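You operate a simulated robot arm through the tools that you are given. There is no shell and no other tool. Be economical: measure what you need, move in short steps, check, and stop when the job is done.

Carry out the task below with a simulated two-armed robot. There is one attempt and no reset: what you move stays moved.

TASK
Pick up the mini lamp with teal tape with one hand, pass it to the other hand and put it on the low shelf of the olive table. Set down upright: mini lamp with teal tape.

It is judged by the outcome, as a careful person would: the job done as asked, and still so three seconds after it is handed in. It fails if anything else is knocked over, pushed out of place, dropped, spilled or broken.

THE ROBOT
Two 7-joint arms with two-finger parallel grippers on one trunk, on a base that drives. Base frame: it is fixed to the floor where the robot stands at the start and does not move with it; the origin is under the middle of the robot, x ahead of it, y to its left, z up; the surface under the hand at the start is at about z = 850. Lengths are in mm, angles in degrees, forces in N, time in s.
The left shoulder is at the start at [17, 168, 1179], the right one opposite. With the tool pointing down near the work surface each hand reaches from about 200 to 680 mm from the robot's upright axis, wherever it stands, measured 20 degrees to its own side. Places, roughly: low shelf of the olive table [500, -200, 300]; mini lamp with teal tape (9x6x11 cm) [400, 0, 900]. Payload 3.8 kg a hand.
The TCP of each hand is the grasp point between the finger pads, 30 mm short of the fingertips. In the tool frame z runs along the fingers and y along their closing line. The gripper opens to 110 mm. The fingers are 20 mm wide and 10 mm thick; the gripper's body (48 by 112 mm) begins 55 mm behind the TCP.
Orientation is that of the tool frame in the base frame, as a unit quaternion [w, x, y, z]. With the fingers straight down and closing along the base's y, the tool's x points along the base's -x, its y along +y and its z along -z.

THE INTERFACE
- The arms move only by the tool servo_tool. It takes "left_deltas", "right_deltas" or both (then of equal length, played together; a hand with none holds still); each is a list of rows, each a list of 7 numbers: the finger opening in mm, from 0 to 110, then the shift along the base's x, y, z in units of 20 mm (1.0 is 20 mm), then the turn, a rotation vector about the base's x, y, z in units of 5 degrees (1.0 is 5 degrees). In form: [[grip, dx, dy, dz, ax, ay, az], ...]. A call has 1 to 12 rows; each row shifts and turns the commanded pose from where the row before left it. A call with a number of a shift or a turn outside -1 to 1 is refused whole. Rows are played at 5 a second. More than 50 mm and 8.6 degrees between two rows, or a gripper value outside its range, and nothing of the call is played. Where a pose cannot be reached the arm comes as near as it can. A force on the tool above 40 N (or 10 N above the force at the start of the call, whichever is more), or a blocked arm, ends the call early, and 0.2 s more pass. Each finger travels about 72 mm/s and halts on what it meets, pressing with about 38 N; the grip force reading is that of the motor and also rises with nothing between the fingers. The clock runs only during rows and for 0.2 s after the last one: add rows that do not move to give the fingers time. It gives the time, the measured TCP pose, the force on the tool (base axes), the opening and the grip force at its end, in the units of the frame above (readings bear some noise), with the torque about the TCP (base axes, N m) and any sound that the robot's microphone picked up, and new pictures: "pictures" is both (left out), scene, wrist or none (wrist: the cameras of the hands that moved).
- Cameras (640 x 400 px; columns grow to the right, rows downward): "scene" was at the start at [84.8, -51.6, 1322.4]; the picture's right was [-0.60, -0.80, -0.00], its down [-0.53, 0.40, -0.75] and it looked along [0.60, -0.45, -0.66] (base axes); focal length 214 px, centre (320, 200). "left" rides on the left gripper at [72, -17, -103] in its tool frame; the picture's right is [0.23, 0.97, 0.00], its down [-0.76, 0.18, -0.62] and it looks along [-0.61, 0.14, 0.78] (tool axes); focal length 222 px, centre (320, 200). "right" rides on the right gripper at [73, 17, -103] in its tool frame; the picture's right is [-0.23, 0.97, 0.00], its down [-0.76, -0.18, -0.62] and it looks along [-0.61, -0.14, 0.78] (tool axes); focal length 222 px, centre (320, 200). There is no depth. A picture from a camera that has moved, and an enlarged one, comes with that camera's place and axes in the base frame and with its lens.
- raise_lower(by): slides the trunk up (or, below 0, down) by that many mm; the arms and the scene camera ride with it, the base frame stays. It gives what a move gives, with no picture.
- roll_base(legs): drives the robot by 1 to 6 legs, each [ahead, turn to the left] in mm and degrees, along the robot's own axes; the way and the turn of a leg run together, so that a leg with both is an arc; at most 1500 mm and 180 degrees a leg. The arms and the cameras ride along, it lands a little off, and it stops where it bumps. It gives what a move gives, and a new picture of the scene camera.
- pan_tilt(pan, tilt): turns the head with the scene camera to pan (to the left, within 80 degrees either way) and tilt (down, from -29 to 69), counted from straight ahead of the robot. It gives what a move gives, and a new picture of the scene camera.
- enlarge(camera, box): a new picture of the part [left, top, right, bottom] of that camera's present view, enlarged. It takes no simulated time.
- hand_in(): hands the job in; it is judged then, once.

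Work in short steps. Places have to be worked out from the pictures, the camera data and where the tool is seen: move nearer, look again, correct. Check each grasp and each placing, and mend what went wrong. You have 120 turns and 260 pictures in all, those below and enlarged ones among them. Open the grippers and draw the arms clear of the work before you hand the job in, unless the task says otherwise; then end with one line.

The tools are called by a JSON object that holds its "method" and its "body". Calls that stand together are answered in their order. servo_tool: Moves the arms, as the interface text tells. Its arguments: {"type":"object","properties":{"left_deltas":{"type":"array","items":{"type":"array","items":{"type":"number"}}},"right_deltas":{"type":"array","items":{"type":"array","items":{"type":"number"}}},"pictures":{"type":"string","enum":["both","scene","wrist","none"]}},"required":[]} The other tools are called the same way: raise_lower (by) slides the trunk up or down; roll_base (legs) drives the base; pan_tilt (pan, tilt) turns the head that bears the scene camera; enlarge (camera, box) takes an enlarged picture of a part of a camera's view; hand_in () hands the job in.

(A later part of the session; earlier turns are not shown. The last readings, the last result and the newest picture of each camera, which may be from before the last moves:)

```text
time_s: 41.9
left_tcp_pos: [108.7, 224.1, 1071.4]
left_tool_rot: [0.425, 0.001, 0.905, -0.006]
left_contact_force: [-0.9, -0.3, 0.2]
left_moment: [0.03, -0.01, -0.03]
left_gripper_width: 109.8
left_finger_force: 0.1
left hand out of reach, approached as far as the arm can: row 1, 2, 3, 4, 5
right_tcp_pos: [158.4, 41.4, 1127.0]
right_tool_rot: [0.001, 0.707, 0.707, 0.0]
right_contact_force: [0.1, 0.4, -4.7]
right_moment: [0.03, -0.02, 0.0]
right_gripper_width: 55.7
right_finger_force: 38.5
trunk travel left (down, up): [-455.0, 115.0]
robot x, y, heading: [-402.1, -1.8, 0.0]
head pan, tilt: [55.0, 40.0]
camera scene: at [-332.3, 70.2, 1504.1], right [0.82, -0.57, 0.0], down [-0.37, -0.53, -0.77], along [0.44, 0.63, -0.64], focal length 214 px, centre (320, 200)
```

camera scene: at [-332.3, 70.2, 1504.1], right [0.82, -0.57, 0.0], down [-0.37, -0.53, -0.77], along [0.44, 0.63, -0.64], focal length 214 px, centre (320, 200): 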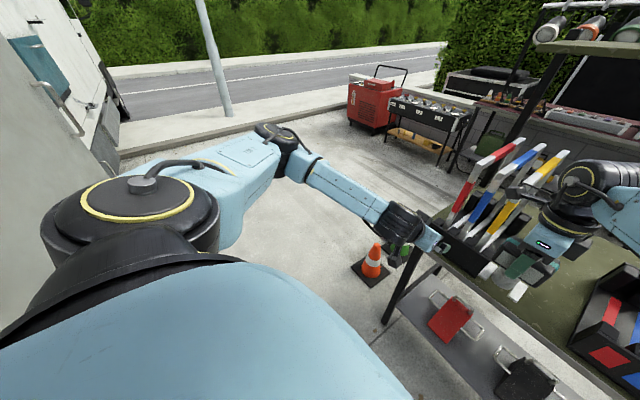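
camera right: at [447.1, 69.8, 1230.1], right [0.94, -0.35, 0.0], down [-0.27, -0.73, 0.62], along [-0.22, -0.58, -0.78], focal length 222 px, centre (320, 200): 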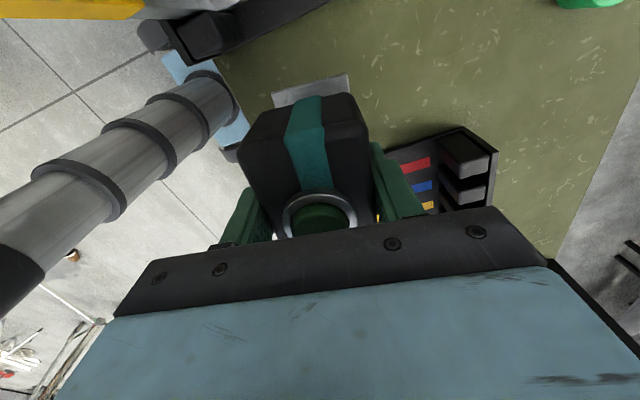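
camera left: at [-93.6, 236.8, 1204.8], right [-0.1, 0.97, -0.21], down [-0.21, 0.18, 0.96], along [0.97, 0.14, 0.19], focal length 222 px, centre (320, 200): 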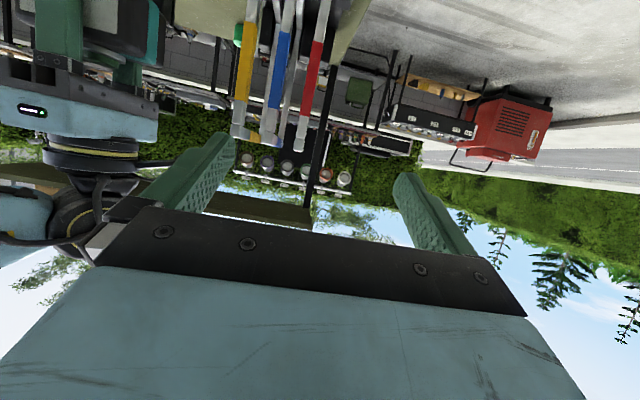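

Stuck at the limit again. I relax the pitch by 20° and then move to the test place.

{"method": "servo_tool", "body": {"left_deltas": [[110, 0, 0, 0, 0, 1, 0], [110, 0, 0, 0, 0, 1, 0], [110, 0, 0, 0, 0, 1, 0], [110, 0, 0, 0, 0, 1, 0], [110, -0.3, -0.2, -1, 0, 0, 0], [110, -0.3, -0.2, -1, 0, 0, 0], [110, -0.3, -0.2, -1, 0, 0, 0], [110, -0.3, -0.2, -1, 0, 0, 0], [110, -0.3, -0.2, -1, 0, 0, 0], [110, -0.3, -0.2, -1, 0, 0, 0], [110, -0.3, -0.2, -1, 0, 0, 0], [110, -0.3, -0.2, -1, 0, 0, 0]], "pictures": "none"}}

{"method": "servo_tool", "body": {"left_deltas": [[110, -0.3, -0.2, -1, 0, 0, 0], [110, -0.3, -0.2, -1, 0, 0, 0], [110, -0.3, -0.2, -1, 0, 0, 0], [110, -0.3, -0.2, -1, 0, 0, 0], [110, 0, 0, 0, 0, -1, 0], [110, 0, 0, 0, 0, -1, 0], [110, 0, 0, 0, 0, -1, 0], [110, 0, 0, 0, 0, -1, 0], [110, 0, 0, 0, 0, -1, 0], [110, 0, 0, 0, 0, -1, 0]], "pictures": "scene"}}

```text
time_s: 44.5
left_tcp_pos: [60.4, 192.4, 911.9]
left_tool_rot: [0.261, 0.0, 0.965, -0.005]
left_contact_force: [0.6, 0.2, -0.6]
left_moment: [0.02, 0.01, 0.03]
left_gripper_width: 110.0
left_finger_force: 0.0
right_tcp_pos: [158.0, 42.2, 1125.9]
right_tool_rot: [0.0, 0.707, 0.707, 0.0]
right_contact_force: [0.8, -1.0, -3.3]
right_moment: [-0.01, 0.03, -0.02]
right_gripper_width: 56.0
right_finger_force: 37.8
trunk travel left (down, up): [-455.0, 115.0]
robot x, y, heading: [-395.8, 2.2, 0.1]
head pan, tilt: [55.0, 40.0]
```

```text
time_s: 46.6
left_tcp_pos: [36.0, 178.4, 831.5]
left_tool_rot: [0.262, 0.0, 0.965, -0.006]
left_contact_force: [0.2, 0.0, -0.1]
left_moment: [0.0, 0.01, 0.01]
left_gripper_width: 110.0
left_finger_force: 0.1
left hand out of reach, approached as far as the arm can: row 5, 6, 7, 8, 9, 10
right_tcp_pos: [158.9, 42.4, 1125.8]
right_tool_rot: [0.0, 0.707, 0.708, -0.001]
right_contact_force: [0.0, 0.8, -4.5]
right_moment: [-0.01, 0.0, 0.02]
right_gripper_width: 56.1
right_finger_force: 37.9
trunk travel left (down, up): [-455.0, 115.0]
robot x, y, heading: [-402.7, 2.2, 0.0]
head pan, tilt: [55.0, 40.0]
camera scene: at [-332.3, 70.3, 1504.1], right [0.82, -0.57, 0.0], down [-0.37, -0.53, -0.77], along [0.44, 0.63, -0.64], focal length 214 px, centre (320, 200)
```

scene: 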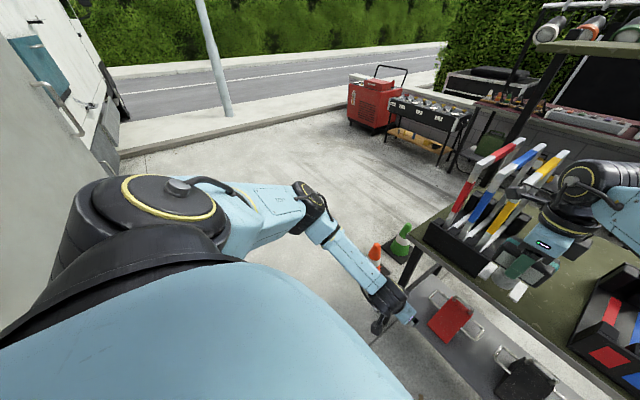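

At shelf-like depth the tool can lean ~30–45° from vertical, which still clears the table edge. New handover plan: both hands grip the same 56 mm faces side by side — right at the middle, left at one end leaning outward. I turn the right hand (with lamp) −90° so the lamp's long side lies along x, and shift it a bit left.

{"method": "servo_tool", "body": {"right_deltas": [[0, 0.1, 0.25, 0, 0, 0, -1], [0, 0.1, 0.25, 0, 0, 0, -1], [0, 0.1, 0.25, 0, 0, 0, -1], [0, 0.1, 0.25, 0, 0, 0, -1], [0, 0.1, 0.25, 0, 0, 0, -1], [0, 0.1, 0.25, 0, 0, 0, -1], [0, 0.1, 0.25, 0, 0, 0, -1], [0, 0.1, 0.25, 0, 0, 0, -1], [0, 0.1, 0.25, 0, 0, 0, -1], [0, 0.1, 0.25, 0, 0, 0, -1], [0, 0.1, 0.25, 0, 0, 0, -1], [0, 0.1, 0.25, 0, 0, 0, -1]], "pictures": "none"}}

{"method": "servo_tool", "body": {"right_deltas": [[0, 0, 0, 0, 0, 0, -1], [0, 0, 0, 0, 0, 0, -1], [0, 0, 0, 0, 0, 0, -1], [0, 0, 0, 0, 0, 0, -1], [0, 0, 0, 0, 0, 0, -1], [0, 0, 0, 0, 0, 0, -1], [0, 0, 0, 0, 0, 0, 0]], "pictures": "wrist"}}

{"method": "pan_tilt", "body": {"pan": 10, "tilt": 40}}

```text
time_s: 49.2
left_tcp_pos: [36.6, 178.3, 830.9]
left_tool_rot: [0.262, 0.0, 0.965, -0.006]
left_contact_force: [-0.6, -0.4, 0.0]
left_moment: [-0.01, 0.0, -0.03]
left_gripper_width: 109.8
left_finger_force: 0.2
right_tcp_pos: [154.3, 79.2, 1129.2]
right_tool_rot: [0.0, 0.966, 0.258, 0.001]
right_contact_force: [-0.7, 0.6, -5.0]
right_moment: [-0.01, -0.03, 0.0]
right_gripper_width: 56.0
right_finger_force: 38.2
right hand out of reach, approached as far as the arm can: row 4, 5, 6, 7, 8, 9, 11
trunk travel left (down, up): [-455.0, 115.0]
robot x, y, heading: [-401.3, -2.0, 0.3]
head pan, tilt: [55.0, 40.0]
```

```text
time_s: 50.9
left_tcp_pos: [36.5, 177.6, 831.3]
left_tool_rot: [0.261, -0.001, 0.965, -0.005]
left_contact_force: [0.4, 0.0, -0.6]
left_moment: [0.01, -0.01, 0.0]
left_gripper_width: 110.1
left_finger_force: 0.0
right_tcp_pos: [154.6, 76.9, 1127.8]
right_tool_rot: [-0.001, 1.0, -0.001, 0.001]
right_contact_force: [-0.2, 0.0, -4.7]
right_moment: [-0.01, 0.0, 0.02]
right_gripper_width: 55.9
right_finger_force: 38.2
trunk travel left (down, up): [-455.0, 115.0]
robot x, y, heading: [-402.6, -3.6, 0.0]
head pan, tilt: [55.0, 40.0]
camera right: at [227.1, 60.1, 1232.0], right [-0.23, -0.97, 0.0], down [-0.76, 0.18, 0.62], along [-0.61, 0.14, -0.78], focal length 222 px, centre (320, 200)
```

right: 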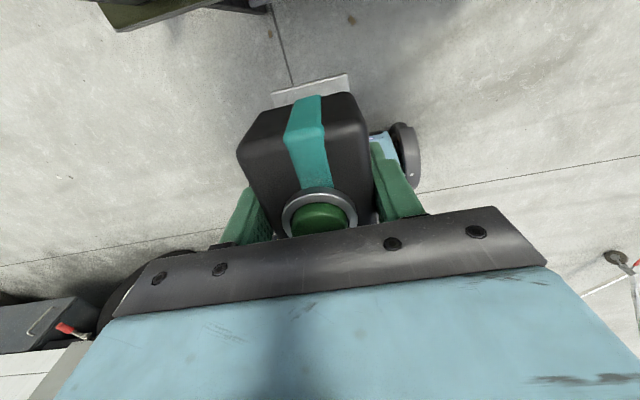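

```text
time_s: 52.0
left_tcp_pos: [36.2, 178.2, 831.1]
left_tool_rot: [0.262, -0.001, 0.965, -0.005]
left_contact_force: [-0.1, 0.8, 0.3]
left_moment: [0.02, 0.03, -0.03]
left_gripper_width: 110.0
left_finger_force: 0.0
right_tcp_pos: [154.0, 77.7, 1128.3]
right_tool_rot: [0.0, 1.0, 0.0, 0.0]
right_contact_force: [0.5, 0.6, -4.3]
right_moment: [0.0, 0.0, 0.04]
right_gripper_width: 56.2
right_finger_force: 37.4
trunk travel left (down, up): [-455.0, 115.0]
robot x, y, heading: [-400.6, 0.6, 0.2]
head pan, tilt: [10.0, 40.0]
camera scene: at [-297.2, 15.6, 1504.1], right [0.18, -0.98, 0.0], down [-0.63, -0.11, -0.77], along [0.75, 0.14, -0.64], focal length 214 px, centre (320, 200)
```

scene: 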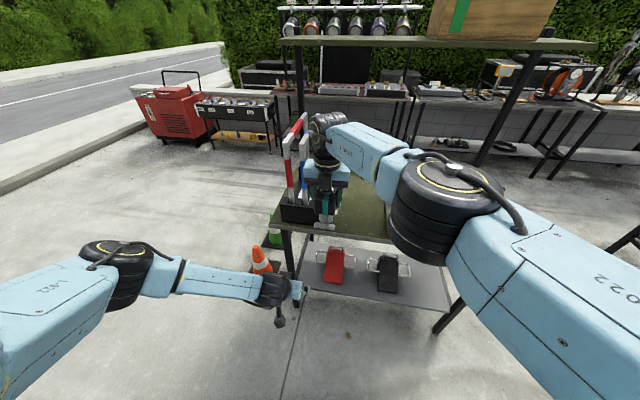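

Right hand holds the lamp at (154, 78, 1128), long side along x. I raise the left hand alongside (y≈200) to a pre-pose above-behind, leaning 35°.

{"method": "servo_tool", "body": {"left_deltas": [[110, 0, 0.1, 1, 0, 0, 0], [110, 0, 0.1, 1, 0, 0, 0], [110, 0, 0.1, 1, 0, 0, 0], [110, 0, 0.1, 1, 0, 0, 0], [110, 0, 0.1, 1, 0, 0, 0], [110, 0, 0.1, 1, 0, 0, 0], [110, 0, 0.1, 1, 0, 0, 0], [110, 0, 0.1, 1, 0, 0, 0], [110, 0, 0.1, 1, 0, 0, 0], [110, 0, 0.1, 1, 0, 0, 0], [110, 0, 0, 1, 0, 0, 0], [110, 0, 0, 1, 0, 0, 0]], "pictures": "none"}}

{"method": "servo_tool", "body": {"left_deltas": [[110, 0, 0, 1, 0, 0, 0], [110, 0, 0, 1, 0, 0, 0], [110, 0, 0, 1, 0, 0, 0], [110, 0, 0, 1, 0, 0, 0], [110, 0, 0, 1, 0, 0, 0], [110, 0, 0, 1, 0, 0, 0], [110, 0, 0, 1, 0, -0.5, 0], [110, 0, 0, 0.5, 0, -0.5, 0]], "pictures": "both"}}

```text
time_s: 54.6
left_tcp_pos: [36.2, 196.3, 1072.5]
left_tool_rot: [0.261, 0.0, 0.965, -0.006]
left_contact_force: [0.2, 0.4, -1.1]
left_moment: [-0.01, 0.0, 0.0]
left_gripper_width: 110.4
left_finger_force: 0.1
right_tcp_pos: [154.6, 76.4, 1128.0]
right_tool_rot: [-0.001, 1.0, 0.0, 0.0]
right_contact_force: [-0.4, -0.4, -3.3]
right_moment: [-0.03, -0.05, -0.03]
right_gripper_width: 55.7
right_finger_force: 38.3
trunk travel left (down, up): [-455.0, 115.0]
robot x, y, heading: [-401.0, 1.1, -0.1]
head pan, tilt: [10.0, 40.0]
```

```text
time_s: 56.4
left_tcp_pos: [36.8, 195.8, 1221.3]
left_tool_rot: [0.303, 0.0, 0.953, -0.005]
left_contact_force: [-1.0, -0.2, -0.7]
left_moment: [-0.03, 0.05, 0.01]
left_gripper_width: 109.9
left_finger_force: 0.0
right_tcp_pos: [153.9, 77.5, 1128.1]
right_tool_rot: [0.0, 1.0, 0.0, 0.001]
right_contact_force: [-0.3, 1.2, -3.1]
right_moment: [-0.02, 0.03, 0.0]
right_gripper_width: 55.9
right_finger_force: 38.8
trunk travel left (down, up): [-455.0, 115.0]
robot x, y, heading: [-401.6, 3.7, -0.1]
head pan, tilt: [10.0, 40.0]
camera scene: at [-297.3, 15.5, 1504.1], right [0.18, -0.98, 0.0], down [-0.63, -0.11, -0.77], along [0.75, 0.13, -0.64], focal length 214 px, centre (320, 200)
camera left: at [-81.8, 180.0, 1265.2], right [-0.18, 0.97, -0.14], down [0.26, 0.19, 0.95], along [0.95, 0.13, -0.29], focal length 222 px, centre (320, 200)
```

scene: 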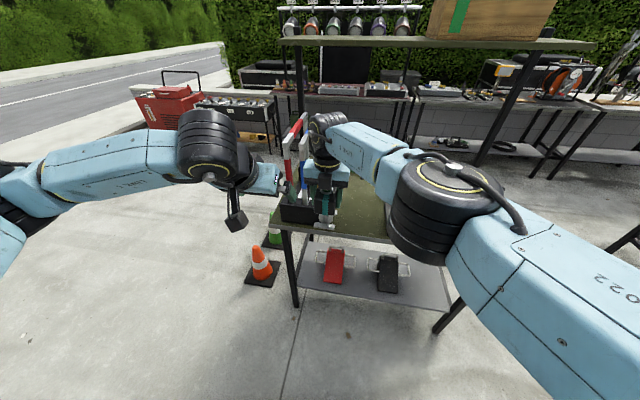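
left: 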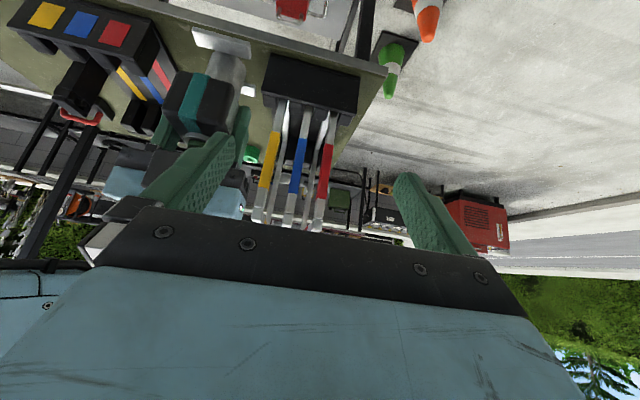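

Pre-pose nearly reached with 35° lean. I slide right to y≈77.5 in line with the lamp.

{"method": "servo_tool", "body": {"left_deltas": [[110, 0.1, -0.99, 0, 0, 0, 0], [110, 0.1, -0.99, 0, 0, 0, 0], [110, 0.1, -0.99, 0, 0, 0, 0], [110, 0.1, -0.99, 0, 0, 0, 0], [110, 0.2, -0.99, 0, 0, 0, 0], [110, 0.2, -0.97, 0, 0, 0, 0], [110, 0, 0, 0, 0, 0, 0]], "pictures": "both"}}

```text
time_s: 58.0
left_tcp_pos: [52.6, 77.5, 1220.3]
left_tool_rot: [0.303, 0.001, 0.953, -0.006]
left_contact_force: [0.5, -0.6, -0.6]
left_moment: [-0.03, -0.05, 0.01]
left_gripper_width: 110.0
left_finger_force: 0.1
right_tcp_pos: [154.9, 77.7, 1127.6]
right_tool_rot: [0.0, 1.0, 0.0, 0.0]
right_contact_force: [-0.9, 0.4, -4.4]
right_moment: [-0.04, 0.01, 0.02]
right_gripper_width: 55.9
right_finger_force: 38.1
trunk travel left (down, up): [-455.0, 115.0]
robot x, y, heading: [-403.5, 0.0, 0.1]
head pan, tilt: [10.0, 40.0]
camera scene: at [-297.4, 16.1, 1504.1], right [0.18, -0.98, 0.0], down [-0.63, -0.11, -0.77], along [0.75, 0.13, -0.64], focal length 214 px, centre (320, 200)
camera left: at [-65.9, 61.8, 1264.8], right [-0.18, 0.97, -0.14], down [0.26, 0.19, 0.95], along [0.95, 0.14, -0.29], focal length 222 px, centre (320, 200)
```

scene: 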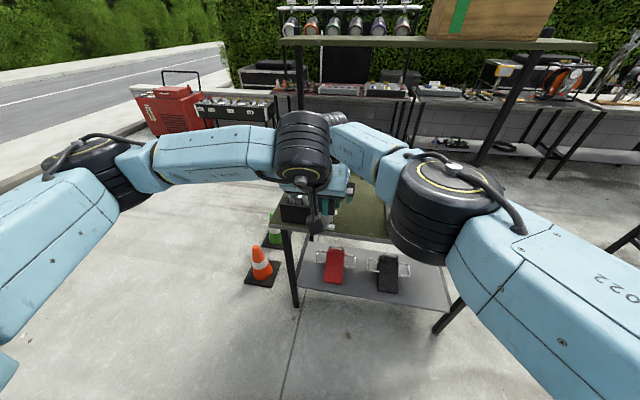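
left: 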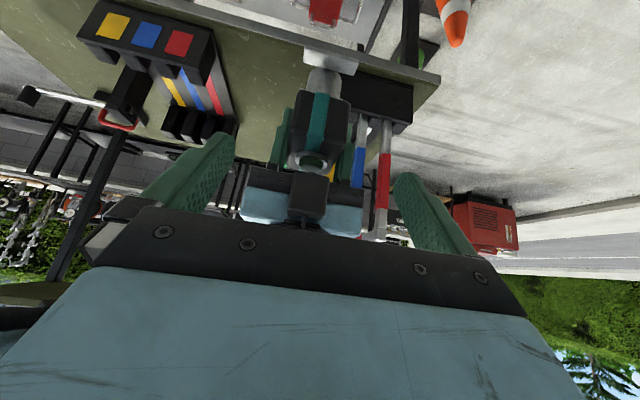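

Aligned laterally. The right gripper has a black block on its near side (≈52 mm before its TCP, 64 mm above), so I increase the lean to 40° and aim at left TCP (115, 77.5, 1122); first to 40 mm short of it.

{"method": "servo_tool", "body": {"left_deltas": [[110, 0, 0, -0.5, 0, -0.5, 0], [110, 0, 0, -0.55, 0, -0.44, 0], [110, 0.643, 0, -0.766, 0, 0, 0], [110, 0.643, 0, -0.766, 0, 0, 0], [110, 0.643, 0, -0.766, 0, 0, 0], [110, 0, 0, 0, 0, 0, 0]], "pictures": "both"}}

{"method": "enlarge", "body": {"camera": "left", "box": [200, 60, 440, 210]}}

{"method": "enlarge", "body": {"camera": "right", "box": [160, 40, 480, 240]}}

```text
time_s: 59.4
left_tcp_pos: [90.2, 76.3, 1155.6]
left_tool_rot: [0.343, 0.0, 0.939, -0.006]
left_contact_force: [-0.2, -1.0, -0.2]
left_moment: [-0.02, 0.0, 0.01]
left_gripper_width: 110.0
left_finger_force: 0.1
right_tcp_pos: [154.1, 77.8, 1128.2]
right_tool_rot: [0.0, 1.0, 0.001, 0.001]
right_contact_force: [1.0, -0.4, -4.0]
right_moment: [-0.02, -0.01, -0.01]
right_gripper_width: 56.0
right_finger_force: 38.1
trunk travel left (down, up): [-455.0, 115.0]
robot x, y, heading: [-403.3, -0.8, -0.1]
head pan, tilt: [10.0, 40.0]
camera scene: at [-297.5, 15.5, 1504.1], right [0.18, -0.98, 0.0], down [-0.63, -0.11, -0.77], along [0.75, 0.13, -0.64], focal length 214 px, centre (320, 200)
camera left: at [-30.9, 61.4, 1188.7], right [-0.17, 0.97, -0.16], down [0.18, 0.19, 0.97], along [0.97, 0.14, -0.21], focal length 222 px, centre (320, 200)
```

scene: 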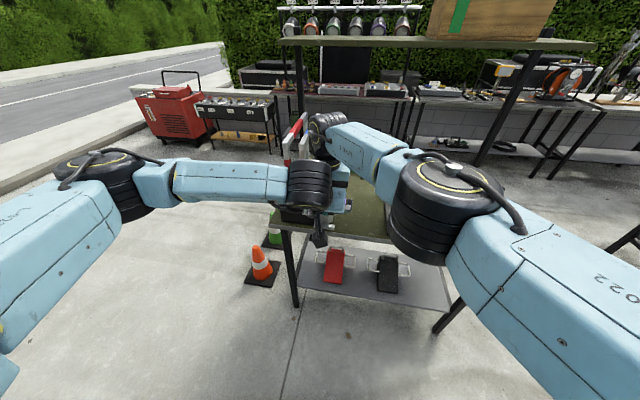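
left: 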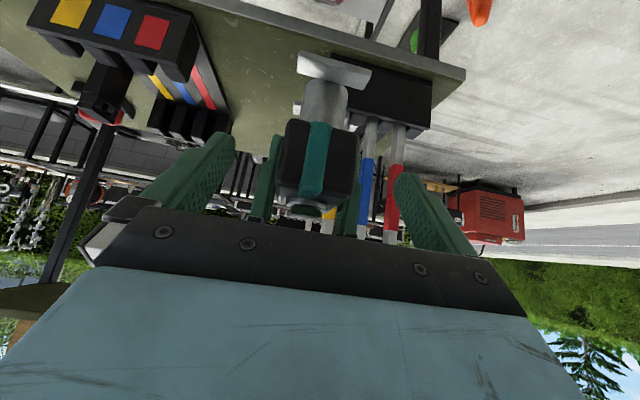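

```text
2.67 times, centred on (320, 135) of left
camera zoom: at [-30.9, 61.4, 1188.7], right [-0.17, 0.97, -0.16], down [0.18, 0.19, 0.97], along [0.97, 0.14, -0.21], focal length 592 px, centre (320, 373)
```

zoom: 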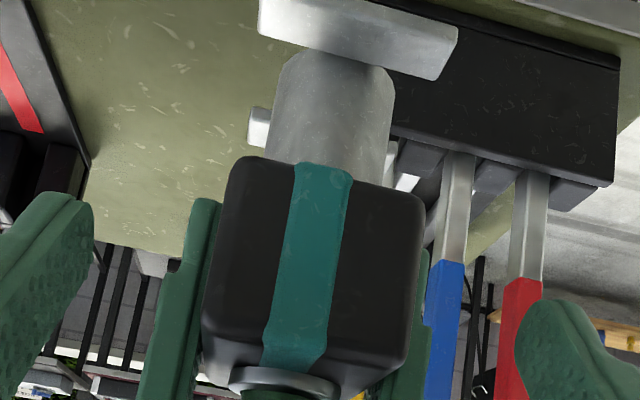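

```text
2.00 times, centred on (320, 140) of right
camera zoom: at [226.9, 60.3, 1232.2], right [-0.23, -0.97, 0.0], down [-0.76, 0.18, 0.62], along [-0.61, 0.14, -0.78], focal length 444 px, centre (320, 320)
```

zoom: 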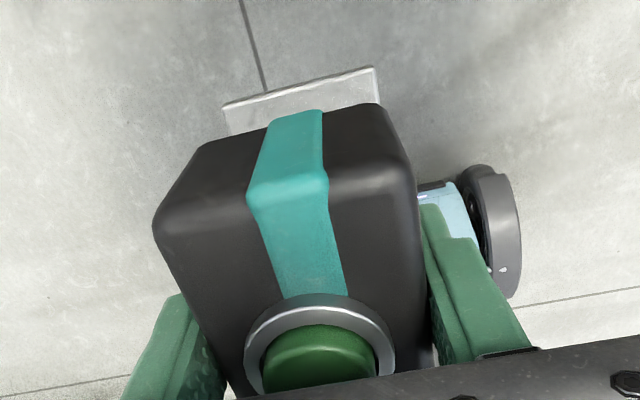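

The lamp end sits centred between the left fingers with its own fingers clear. I advance the last ~40 mm and look again before closing.

{"method": "servo_tool", "body": {"left_deltas": [[110, 0.41, 0.02, -0.54, 0, 0, 0], [110, 0.41, 0.02, -0.54, 0, 0, 0], [110, 0.41, 0.02, -0.54, 0, 0, 0], [110, 0, 0, 0, 0, 0, 0]], "pictures": "both"}}

{"method": "enlarge", "body": {"camera": "right", "box": [160, 40, 480, 240]}}

```text
time_s: 60.4
left_tcp_pos: [114.7, 77.6, 1123.8]
left_tool_rot: [0.343, 0.003, 0.939, -0.008]
left_contact_force: [-30.8, -0.7, 18.0]
left_moment: [0.19, -2.28, 0.16]
left_gripper_width: 110.2
left_finger_force: 0.1
right_tcp_pos: [156.7, 75.2, 1128.1]
right_tool_rot: [0.0, 1.0, -0.002, 0.003]
right_contact_force: [32.0, 1.2, -22.6]
right_moment: [-0.22, 1.35, -0.24]
right_gripper_width: 55.9
right_finger_force: 37.9
trunk travel left (down, up): [-455.0, 115.0]
robot x, y, heading: [-400.5, 0.1, 0.2]
head pan, tilt: [10.0, 40.0]
camera scene: at [-297.4, 15.6, 1504.1], right [0.18, -0.98, 0.0], down [-0.63, -0.11, -0.77], along [0.75, 0.13, -0.64], focal length 214 px, centre (320, 200)
camera left: at [-7.5, 61.3, 1156.8], right [-0.16, 0.97, -0.16], down [0.18, 0.19, 0.96], along [0.97, 0.13, -0.21], focal length 222 px, centre (320, 200)
```

scene: 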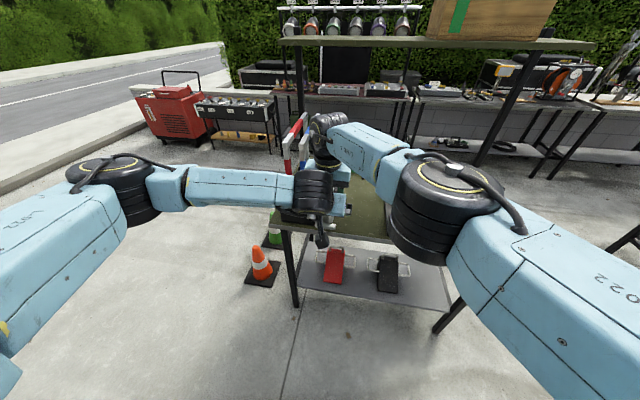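
left: 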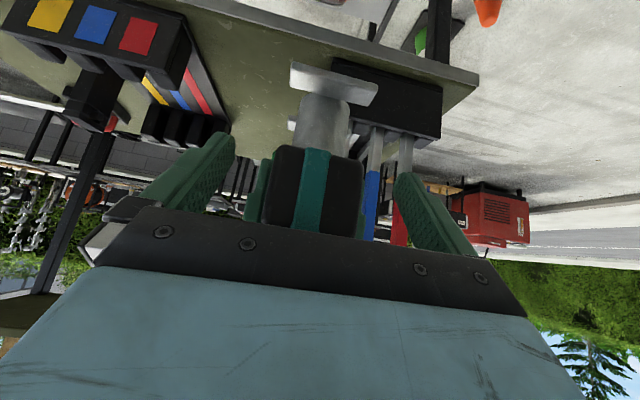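

```text
2.00 times, centred on (320, 140) of right
camera zoom: at [228.5, 57.7, 1231.6], right [-0.23, -0.97, 0.0], down [-0.76, 0.18, 0.62], along [-0.6, 0.14, -0.79], focal length 444 px, centre (320, 320)
```

zoom: 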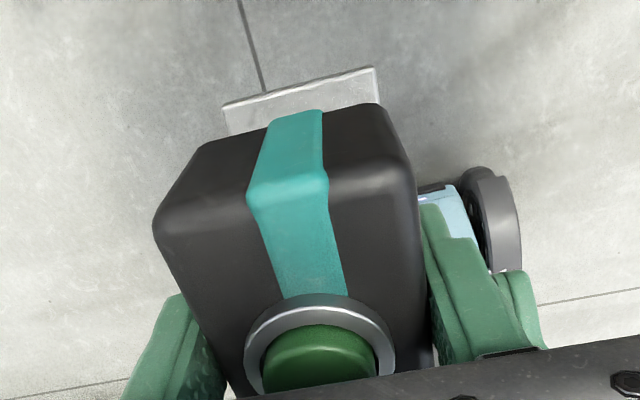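

Forces ~35 N: the left gripper body touches the right gripper's block; the lamp itself hasn't moved. I back off 6 mm in x and 4 mm down, then check force.

{"method": "servo_tool", "body": {"left_deltas": [[110, -0.3, 0, -0.2, 0, 0, 0], [110, 0, 0, 0, 0, 0, 0]], "pictures": "none"}}

```text
time_s: 61.0
left_tcp_pos: [111.1, 79.7, 1117.2]
left_tool_rot: [0.341, 0.0, 0.94, -0.005]
left_contact_force: [0.0, 0.1, 0.0]
left_moment: [0.01, -0.01, 0.0]
left_gripper_width: 110.1
left_finger_force: 0.1
right_tcp_pos: [153.0, 79.8, 1130.2]
right_tool_rot: [-0.001, 1.0, 0.001, 0.0]
right_contact_force: [0.2, -1.3, -3.9]
right_moment: [0.01, 0.01, 0.02]
right_gripper_width: 55.9
right_finger_force: 38.2
trunk travel left (down, up): [-455.0, 115.0]
robot x, y, heading: [-402.8, -1.6, 0.2]
head pan, tilt: [10.0, 40.0]
```

Contact is gone; left TCP is 42 mm behind and 13 mm below the right TCP, centred. I close the left fingers.

{"method": "servo_tool", "body": {"left_deltas": [[75, 0, 0, 0, 0, 0, 0], [75, 0, 0, 0, 0, 0, 0], [64, 0, 0, 0, 0, 0, 0], [50, 0, 0, 0, 0, 0, 0], [0, 0, 0, 0, 0, 0, 0], [0, 0, 0, 0, 0, 0, 0]], "pictures": "both"}}

{"method": "enlarge", "body": {"camera": "left", "box": [200, 60, 440, 210]}}

{"method": "enlarge", "body": {"camera": "right", "box": [160, 40, 480, 240]}}

```text
time_s: 62.4
left_tcp_pos: [110.1, 76.7, 1118.6]
left_tool_rot: [0.343, 0.001, 0.939, -0.005]
left_contact_force: [1.5, -7.4, 0.2]
left_moment: [0.59, -0.06, 0.43]
left_gripper_width: 55.7
left_finger_force: 38.2
right_tcp_pos: [153.1, 77.5, 1128.7]
right_tool_rot: [-0.001, 1.0, 0.0, 0.001]
right_contact_force: [-1.5, 7.1, -2.2]
right_moment: [-0.53, 0.15, -0.73]
right_gripper_width: 56.1
right_finger_force: 38.0
trunk travel left (down, up): [-455.0, 115.0]
robot x, y, heading: [-400.2, -1.7, -0.1]
head pan, tilt: [10.0, 40.0]
camera scene: at [-297.2, 15.5, 1504.1], right [0.18, -0.98, 0.0], down [-0.63, -0.11, -0.77], along [0.75, 0.13, -0.64], focal length 214 px, centre (320, 200)
camera left: at [-12.2, 62.0, 1151.8], right [-0.17, 0.97, -0.16], down [0.18, 0.19, 0.96], along [0.97, 0.13, -0.21], focal length 222 px, centre (320, 200)
```

scene: 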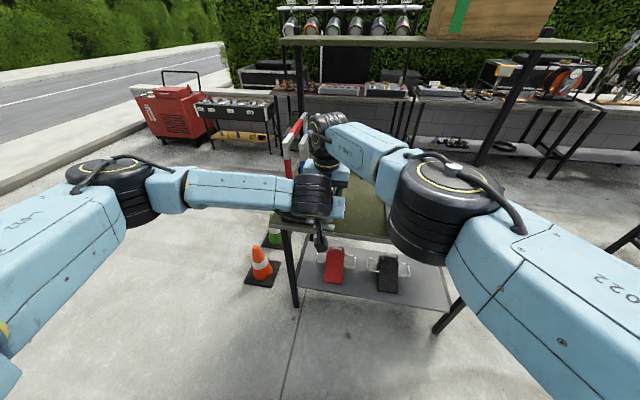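
left: 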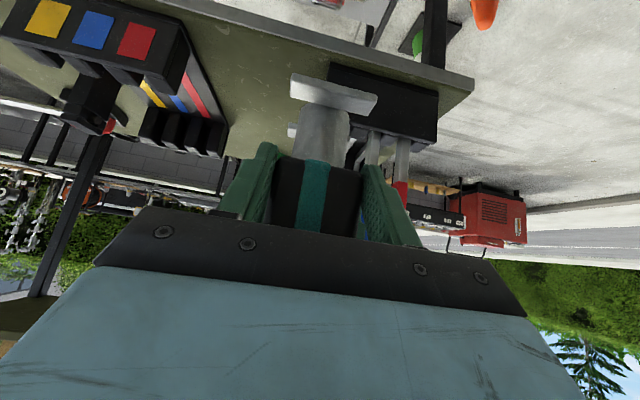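

```text
2.67 times, centred on (320, 135) of left
camera zoom: at [-12.2, 62.0, 1151.8], right [-0.17, 0.97, -0.16], down [0.18, 0.19, 0.96], along [0.97, 0.13, -0.21], focal length 592 px, centre (320, 373)
```

zoom: 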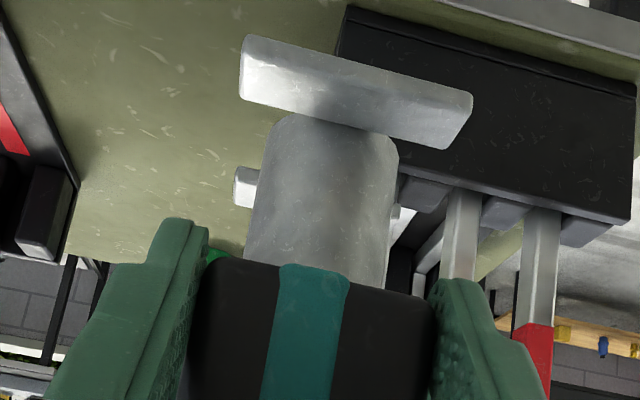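

```text
2.00 times, centred on (320, 140) of right
camera zoom: at [226.8, 60.8, 1232.1], right [-0.23, -0.97, 0.0], down [-0.76, 0.18, 0.62], along [-0.61, 0.14, -0.78], focal length 444 px, centre (320, 320)
```

zoom: 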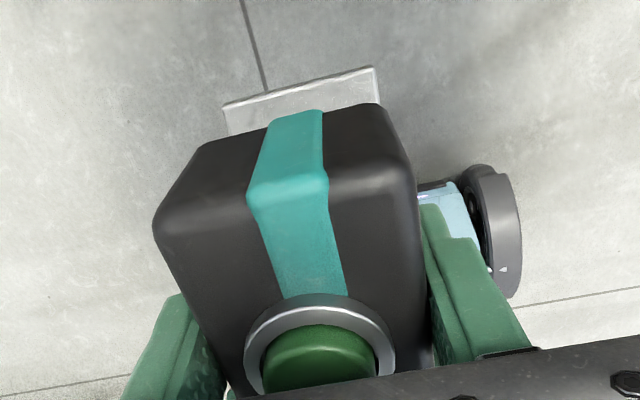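

Left grips at 55.7 mm, lamp unchanged. I open the right hand gently and check the lamp stays.

{"method": "servo_tool", "body": {"right_deltas": [[64, 0, 0, 0, 0, 0, 0], [80, 0, 0, 0, 0, 0, 0], [100, 0, 0, 0, 0, 0, 0], [110, 0, 0, 0, 0, 0, 0], [110, 0, 0, 0, 0, 0, 0]], "left_deltas": [[0, 0, 0, 0, 0, 0, 0], [0, 0, 0, 0, 0, 0, 0], [0, 0, 0, 0, 0, 0, 0], [0, 0, 0, 0, 0, 0, 0], [0, 0, 0, 0, 0, 0, 0]], "pictures": "wrist"}}

```text
time_s: 63.6
left_tcp_pos: [110.5, 78.8, 1120.1]
left_tool_rot: [0.342, 0.001, 0.94, -0.006]
left_contact_force: [0.4, -0.1, 0.4]
left_moment: [0.04, 0.17, -0.04]
left_gripper_width: 55.9
left_finger_force: 38.7
right_tcp_pos: [154.2, 77.2, 1128.4]
right_tool_rot: [-0.001, 1.0, 0.0, 0.001]
right_contact_force: [-0.4, -0.7, -0.8]
right_moment: [0.03, -0.01, 0.03]
right_gripper_width: 109.8
right_finger_force: 0.1
trunk travel left (down, up): [-455.0, 115.0]
robot x, y, heading: [-402.5, 0.7, -0.0]
head pan, tilt: [10.0, 40.0]
camera right: at [227.2, 60.3, 1232.0], right [-0.23, -0.97, 0.0], down [-0.76, 0.18, 0.62], along [-0.61, 0.14, -0.78], focal length 222 px, centre (320, 200)
camera left: at [-12.0, 62.4, 1151.8], right [-0.17, 0.97, -0.16], down [0.18, 0.19, 0.96], along [0.97, 0.14, -0.21], focal length 222 px, centre (320, 200)
```

right: 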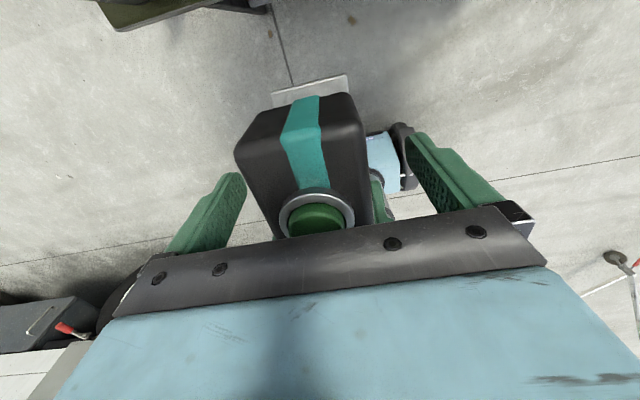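
left: 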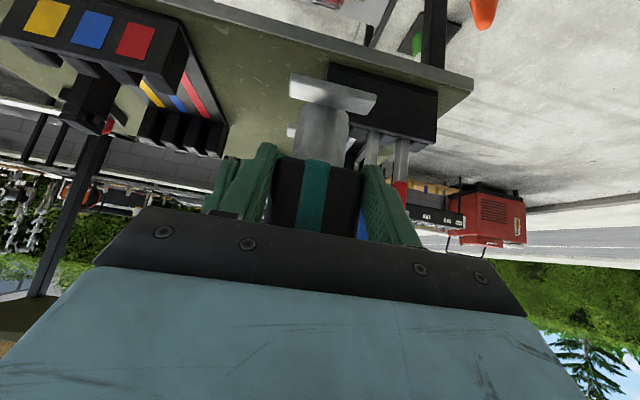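

Lamp stays put in the left hand. I raise the right hand clear, then move it right.

{"method": "servo_tool", "body": {"right_deltas": [[110, 0.1, 0, 1, 0, 0, 0], [110, 0.1, 0, 1, 0, 0, 0], [110, 0, 0, 1, 0, 0, 0], [110, 0, 0, 1, 0, 0, 0], [110, 0, 0, 1, 0, 0, 0], [110, 0, 0, 1, 0, 0, 0], [110, 0, -0.8, 0.5, 0, 0, 0], [110, 0, -1, 0, 0, 0, 0], [110, 0, -1, 0, 0, 0, 0], [110, 0, -1, 0, 0, 0, 0], [110, 0, -1, 0, 0, 0, 0], [110, 0, -1, 0, 0, 0, 0]], "pictures": "scene"}}

```text
time_s: 66.2
left_tcp_pos: [110.9, 77.6, 1117.8]
left_tool_rot: [0.342, 0.0, 0.94, -0.005]
left_contact_force: [0.7, -0.9, -0.3]
left_moment: [-0.01, 0.18, 0.02]
left_gripper_width: 55.9
left_finger_force: 38.1
right_tcp_pos: [150.9, -46.6, 1257.2]
right_tool_rot: [-0.001, 1.0, -0.001, 0.0]
right_contact_force: [1.1, -0.5, -0.6]
right_moment: [0.01, -0.02, 0.0]
right_gripper_width: 110.0
right_finger_force: 0.0
right hand out of reach, approached as far as the arm can: row 1, 6
trunk travel left (down, up): [-455.0, 115.0]
robot x, y, heading: [-403.5, -0.1, 0.3]
head pan, tilt: [10.0, 40.0]
camera scene: at [-297.2, 14.6, 1504.1], right [0.18, -0.98, 0.0], down [-0.63, -0.11, -0.77], along [0.75, 0.14, -0.64], focal length 214 px, centre (320, 200)
```

scene: 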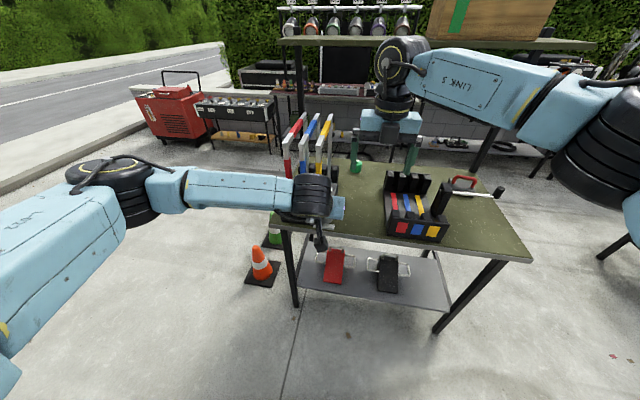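

Right hand is clear. I retract it to its own side, near the body.

{"method": "servo_tool", "body": {"right_deltas": [[110, -1, -1, 0.3, 0, 0, 0], [110, -1, -1, 0.3, 0, 0, 0], [110, -1, -1, 0.3, 0, 0, 0], [110, -1, -1, 0.3, 0, 0, 0], [110, -1, -1, 0.3, 0, 0, 0], [110, -1, -1, 0.3, 0, 0, 0], [110, -1, -1, 0.3, 0, 0, 0], [110, -1, -1, 0.3, 0, 0, 0], [110, -1, -1, 0.3, 0, 0, 0], [110, -1, -1, 0.3, 0, 0, 0], [110, -1, -1, 0.3, 0, 0, 0], [110, -1, -1, 0.3, 0, 0, 0]], "pictures": "none"}}

{"method": "pan_tilt", "body": {"pan": 0, "tilt": 45}}

```text
time_s: 68.8
left_tcp_pos: [109.3, 77.7, 1117.8]
left_tool_rot: [0.342, 0.001, 0.94, -0.006]
left_contact_force: [0.3, 0.0, -0.4]
left_moment: [-0.01, 0.12, -0.02]
left_gripper_width: 55.8
left_finger_force: 38.5
right_tcp_pos: [-90.5, -288.3, 1329.8]
right_tool_rot: [0.0, 1.0, 0.0, 0.0]
right_contact_force: [0.4, -1.0, -0.2]
right_moment: [-0.02, -0.03, 0.0]
right_gripper_width: 110.1
right_finger_force: 0.0
trunk travel left (down, up): [-455.0, 115.0]
robot x, y, heading: [-402.0, 1.2, -0.0]
head pan, tilt: [10.0, 40.0]
```

```text
time_s: 69.5
left_tcp_pos: [109.3, 79.8, 1116.9]
left_tool_rot: [0.342, 0.001, 0.94, -0.006]
left_contact_force: [0.4, 0.5, -0.1]
left_moment: [-0.02, 0.18, -0.01]
left_gripper_width: 55.9
left_finger_force: 38.0
right_tcp_pos: [-87.8, -286.4, 1330.3]
right_tool_rot: [0.0, 1.0, 0.0, 0.0]
right_contact_force: [0.6, 0.0, -0.6]
right_moment: [-0.01, -0.01, -0.01]
right_gripper_width: 109.9
right_finger_force: 0.1
trunk travel left (down, up): [-455.0, 115.0]
robot x, y, heading: [-400.9, -3.2, -0.1]
head pan, tilt: [0.0, 45.0]
camera scene: at [-299.4, 0.9, 1496.8], right [0.0, -1.0, 0.0], down [-0.71, 0.0, -0.71], along [0.71, 0.0, -0.71], focal length 214 px, centre (320, 200)
```

scene: 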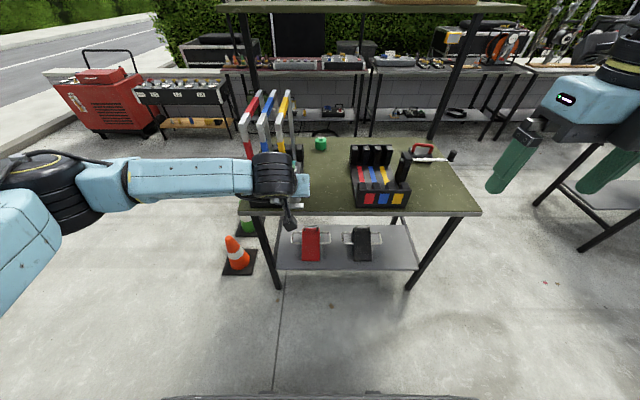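

Next I shift the base right by ~150 mm with an S-curve (back first), so the left hand lines up with the free shelf gap at y≈−103.

{"method": "roll_base", "body": {"legs": [[-350, 0], [174, -53.1], [174, 53.1]]}}

```text
time_s: 76.5
left_tcp_pos: [66.4, -86.1, 1118.0]
left_tool_rot: [0.342, 0.012, 0.94, -0.01]
left_contact_force: [-0.4, -0.2, 0.4]
left_moment: [-0.01, 0.18, -0.02]
left_gripper_width: 55.7
left_finger_force: 38.2
right_tcp_pos: [-140.1, -448.8, 1329.0]
right_tool_rot: [0.0, 1.0, -0.012, 0.0]
right_contact_force: [0.7, 0.1, 0.0]
right_moment: [-0.01, 0.02, 0.0]
right_gripper_width: 110.2
right_finger_force: 0.0
trunk travel left (down, up): [-455.0, 115.0]
robot x, y, heading: [-447.3, -154.4, -1.3]
head pan, tilt: [0.0, 45.0]
camera scene: at [-344.9, -155.0, 1496.8], right [-0.02, -1.0, 0.0], down [-0.71, 0.01, -0.71], along [0.71, -0.02, -0.71], focal length 214 px, centre (320, 200)
```

scene: 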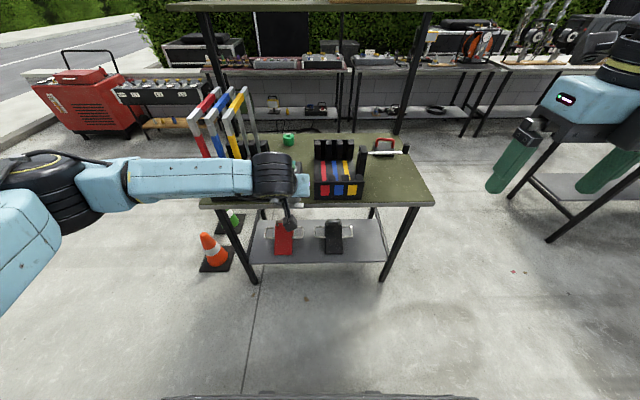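

Landed at (−447, −154). Lamp front is ~115 mm short of the table edge, so I lower the trunk.

{"method": "raise_lower", "body": {"by": -250}}

{"method": "raise_lower", "body": {"by": -200}}

{"method": "pan_tilt", "body": {"pan": 0, "tilt": 40}}

{"method": "enlarge", "body": {"camera": "left", "box": [160, 60, 480, 260]}}

```text
time_s: 79.1
left_tcp_pos: [66.8, -87.3, 867.8]
left_tool_rot: [0.342, 0.011, 0.94, -0.01]
left_contact_force: [0.0, 0.1, 0.5]
left_moment: [0.01, 0.2, -0.02]
left_gripper_width: 55.8
left_finger_force: 37.9
right_tcp_pos: [-139.8, -448.2, 1080.1]
right_tool_rot: [0.0, 1.0, -0.013, 0.0]
right_contact_force: [0.0, 0.2, -0.1]
right_moment: [0.0, -0.01, 0.01]
right_gripper_width: 110.1
right_finger_force: 0.1
trunk travel left (down, up): [-205.0, 365.0]
robot x, y, heading: [-450.5, -155.0, -1.3]
head pan, tilt: [0.0, 45.0]
```

```text
time_s: 81.2
left_tcp_pos: [66.1, -86.8, 666.9]
left_tool_rot: [0.342, 0.011, 0.94, -0.01]
left_contact_force: [0.0, 0.3, 0.1]
left_moment: [0.03, 0.17, -0.02]
left_gripper_width: 55.7
left_finger_force: 38.0
right_tcp_pos: [-140.0, -448.1, 879.7]
right_tool_rot: [0.0, 1.0, -0.012, -0.001]
right_contact_force: [-0.4, -0.2, -0.5]
right_moment: [0.02, -0.01, 0.03]
right_gripper_width: 110.0
right_finger_force: 0.0
trunk travel left (down, up): [-5.0, 565.0]
robot x, y, heading: [-450.3, -155.3, -1.4]
head pan, tilt: [0.0, 45.0]
```

```text
time_s: 81.9
left_tcp_pos: [67.0, -87.0, 668.3]
left_tool_rot: [0.342, 0.011, 0.94, -0.008]
left_contact_force: [0.1, 0.6, 0.1]
left_moment: [0.03, 0.18, 0.02]
left_gripper_width: 55.5
left_finger_force: 37.8
right_tcp_pos: [-141.4, -448.0, 879.3]
right_tool_rot: [0.0, 1.0, -0.012, 0.001]
right_contact_force: [0.0, -0.3, -0.5]
right_moment: [-0.01, -0.03, -0.04]
right_gripper_width: 110.1
right_finger_force: 0.1
trunk travel left (down, up): [-5.0, 565.0]
robot x, y, heading: [-451.2, -155.0, -1.1]
head pan, tilt: [0.0, 40.0]
camera scene: at [-341.6, -155.3, 1054.1], right [-0.02, -1.0, 0.0], down [-0.64, 0.01, -0.77], along [0.77, -0.02, -0.64], focal length 214 px, centre (320, 200)
```

scene: 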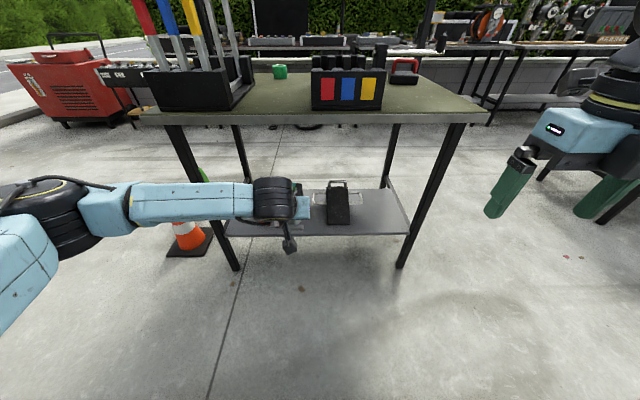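

```text
2.00 times, centred on (320, 160) of left
camera zoom: at [-56.3, -100.3, 701.7], right [-0.15, 0.98, -0.16], down [0.19, 0.18, 0.96], along [0.97, 0.11, -0.21], focal length 444 px, centre (320, 280)
```

zoom: 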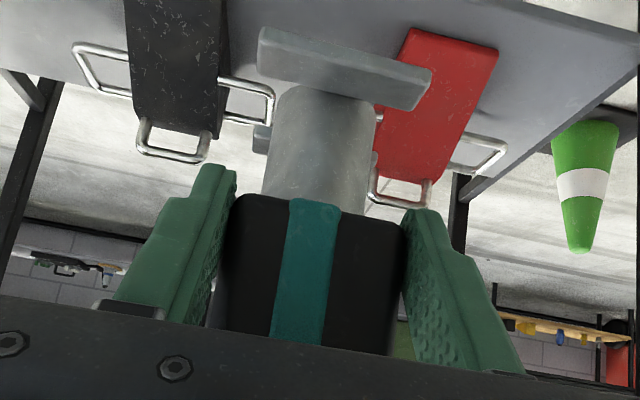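

The shelf gap between the red (edge y≈7) and black (edge y≈−208) pieces is confirmed, centre y≈−100. I now extend and lower the left hand in front of the table to entry height.

{"method": "servo_tool", "body": {"left_deltas": [[0, 0.34, -0.05, -0.9, 0, 0, 0], [0, 0.34, -0.05, -0.9, 0, 0, 0], [0, 0.34, -0.05, -0.9, 0, 0, 0], [0, 0.34, -0.05, -0.9, 0, 0, 0], [0, 0.34, -0.05, -0.9, 0, 0, 0], [0, 0.34, -0.05, -0.9, 0, 0, 0], [0, 0.34, -0.05, -0.9, 0, 0, 0], [0, 0.34, -0.05, -0.9, 0, 0, 0], [0, 0.34, -0.05, -0.9, 0, 0, 0], [0, 0.34, -0.05, -0.9, 0, 0, 0], [0, 0.34, -0.05, -0.9, 0, 0, 0], [0, 0.34, -0.05, -0.9, 0, 0, 0]], "pictures": "both"}}

```text
time_s: 84.5
left_tcp_pos: [147.4, -99.0, 450.4]
left_tool_rot: [0.342, 0.012, 0.94, -0.011]
left_contact_force: [-0.4, 0.6, 0.1]
left_moment: [0.0, 0.2, 0.01]
left_gripper_width: 55.8
left_finger_force: 38.2
right_tcp_pos: [-140.7, -446.9, 880.2]
right_tool_rot: [0.0, 1.0, -0.013, 0.0]
right_contact_force: [-0.2, -1.0, -0.6]
right_moment: [0.0, 0.0, 0.0]
right_gripper_width: 109.8
right_finger_force: 0.1
trunk travel left (down, up): [-5.0, 565.0]
robot x, y, heading: [-448.2, -155.0, -1.0]
head pan, tilt: [0.0, 40.0]
camera scene: at [-341.5, -155.4, 1054.1], right [-0.02, -1.0, 0.0], down [-0.64, 0.01, -0.77], along [0.77, -0.02, -0.64], focal length 214 px, centre (320, 200)
camera left: at [25.0, -112.7, 484.8], right [-0.15, 0.98, -0.16], down [0.19, 0.18, 0.96], along [0.97, 0.11, -0.21], focal length 222 px, centre (320, 200)
```

scene: 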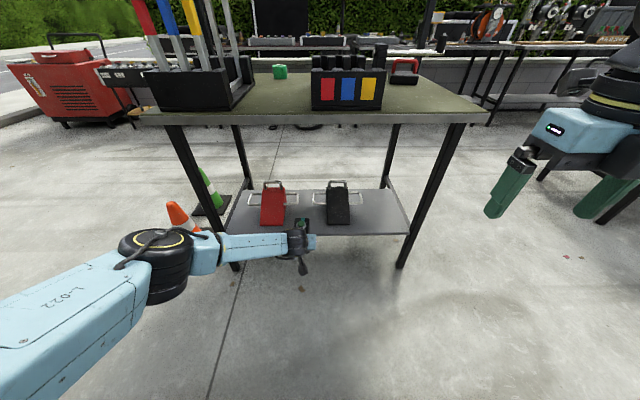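
left: 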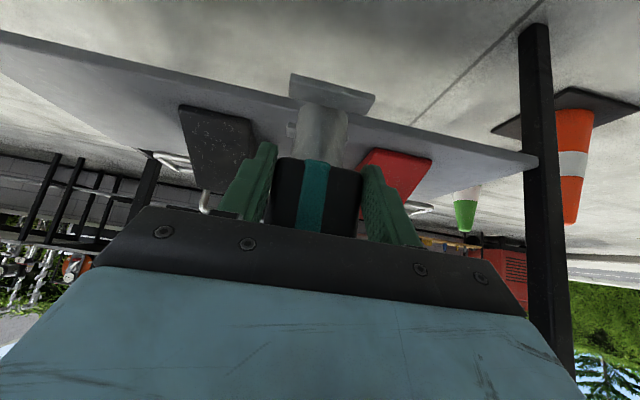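

Entry pose reached (lamp bottom ≈ 374, shelf ≈ 297–300). I drive straight ahead 190 mm.

{"method": "roll_base", "body": {"legs": [[190, 0]]}}

{"method": "enlarge", "body": {"camera": "left", "box": [0, 0, 640, 400]}}

{"method": "enlarge", "body": {"camera": "scene", "box": [220, 150, 476, 310]}}

```text
time_s: 86.0
left_tcp_pos: [336.5, -104.0, 452.1]
left_tool_rot: [0.341, 0.013, 0.94, -0.01]
left_contact_force: [-0.1, -0.4, 0.4]
left_moment: [-0.03, 0.15, -0.02]
left_gripper_width: 55.9
left_finger_force: 37.6
right_tcp_pos: [48.0, -452.6, 879.3]
right_tool_rot: [0.0, 1.0, -0.012, 0.0]
right_contact_force: [-0.9, -0.5, -0.3]
right_moment: [0.0, 0.04, 0.0]
right_gripper_width: 109.9
right_finger_force: 0.0
trunk travel left (down, up): [-5.0, 565.0]
robot x, y, heading: [-256.9, -155.6, -1.2]
head pan, tilt: [0.0, 40.0]
camera scene: at [-152.2, -159.5, 1054.1], right [-0.02, -1.0, 0.0], down [-0.64, 0.01, -0.77], along [0.77, -0.02, -0.64], focal length 214 px, centre (320, 200)
```

scene: 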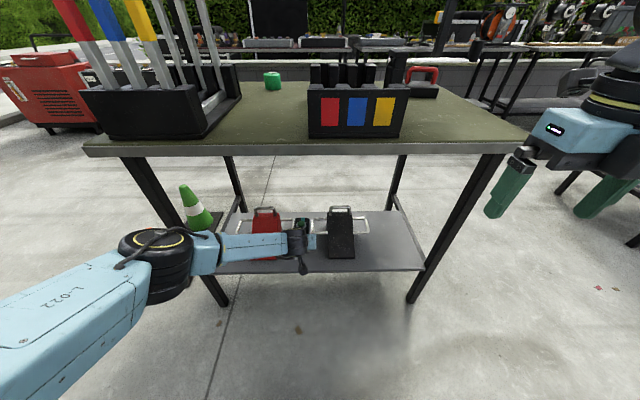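

```text
1.00 times, centred on (320, 200) of left (not enlarged: the box is as wide or as high as the picture)
camera zoom: at [214.4, -117.3, 485.3], right [-0.15, 0.98, -0.16], down [0.19, 0.18, 0.96], along [0.97, 0.11, -0.21], focal length 222 px, centre (320, 200)
```

zoom: 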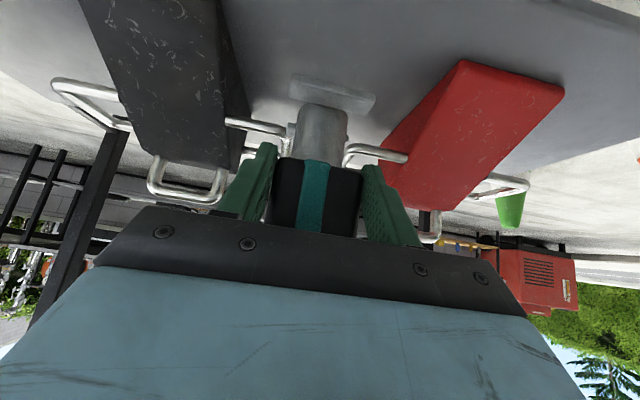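

```text
2.50 times, centred on (348, 230) of scene
camera zoom: at [-152.2, -159.5, 1054.1], right [-0.02, -1.0, 0.0], down [-0.64, 0.01, -0.77], along [0.77, -0.02, -0.64], focal length 536 px, centre (250, 125)
```

zoom: 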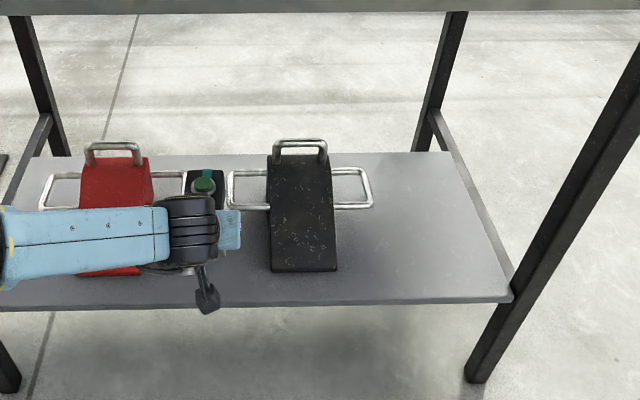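

Lamp hangs over the gap, ≥60 mm short of the wire handles, centred. I descend 60 mm, then will feel for contact.

{"method": "servo_tool", "body": {"left_deltas": [[0, 0.1, 0, -0.75, 0, 0, 0], [0, 0.1, 0, -0.75, 0, 0, 0], [0, 0.1, 0, -0.75, 0, 0, 0], [0, 0.1, 0, -0.6, 0, 0, 0], [0, 0, 0, 0, 0, 0, 0]], "pictures": "wrist"}}

{"method": "enlarge", "body": {"camera": "left", "box": [160, 20, 480, 220]}}

```text
time_s: 87.2
left_tcp_pos: [344.7, -103.5, 394.0]
left_tool_rot: [0.341, 0.012, 0.94, -0.01]
left_contact_force: [0.2, -0.1, 0.2]
left_moment: [0.01, 0.22, -0.02]
left_gripper_width: 56.0
left_finger_force: 38.3
right_tcp_pos: [48.4, -452.3, 879.2]
right_tool_rot: [0.001, 1.0, -0.012, 0.0]
right_contact_force: [-0.2, -0.3, -0.3]
right_moment: [0.01, -0.01, 0.04]
right_gripper_width: 110.0
right_finger_force: 0.1
trunk travel left (down, up): [-5.0, 565.0]
robot x, y, heading: [-258.3, -159.1, -1.2]
head pan, tilt: [0.0, 40.0]
camera left: at [222.2, -117.4, 428.2], right [-0.15, 0.98, -0.16], down [0.19, 0.18, 0.96], along [0.97, 0.11, -0.21], focal length 222 px, centre (320, 200)
```

left: 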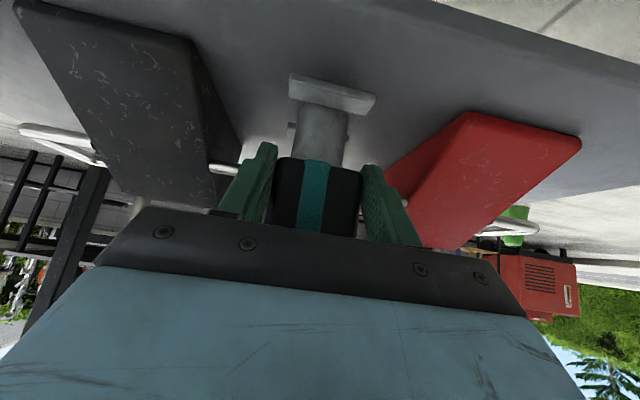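

```text
2.00 times, centred on (320, 120) of left
camera zoom: at [222.2, -117.4, 428.2], right [-0.15, 0.98, -0.16], down [0.19, 0.18, 0.96], along [0.97, 0.11, -0.21], focal length 444 px, centre (320, 360)
```

zoom: 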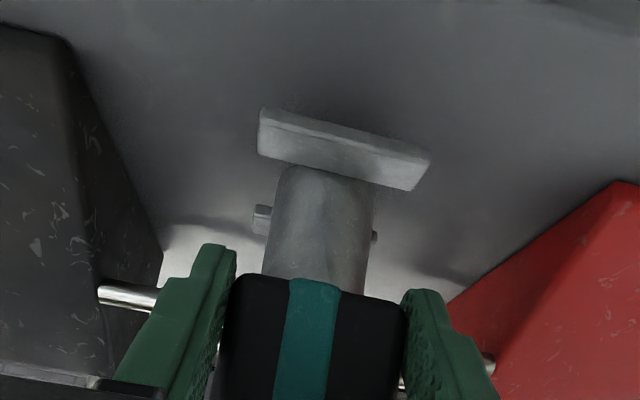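

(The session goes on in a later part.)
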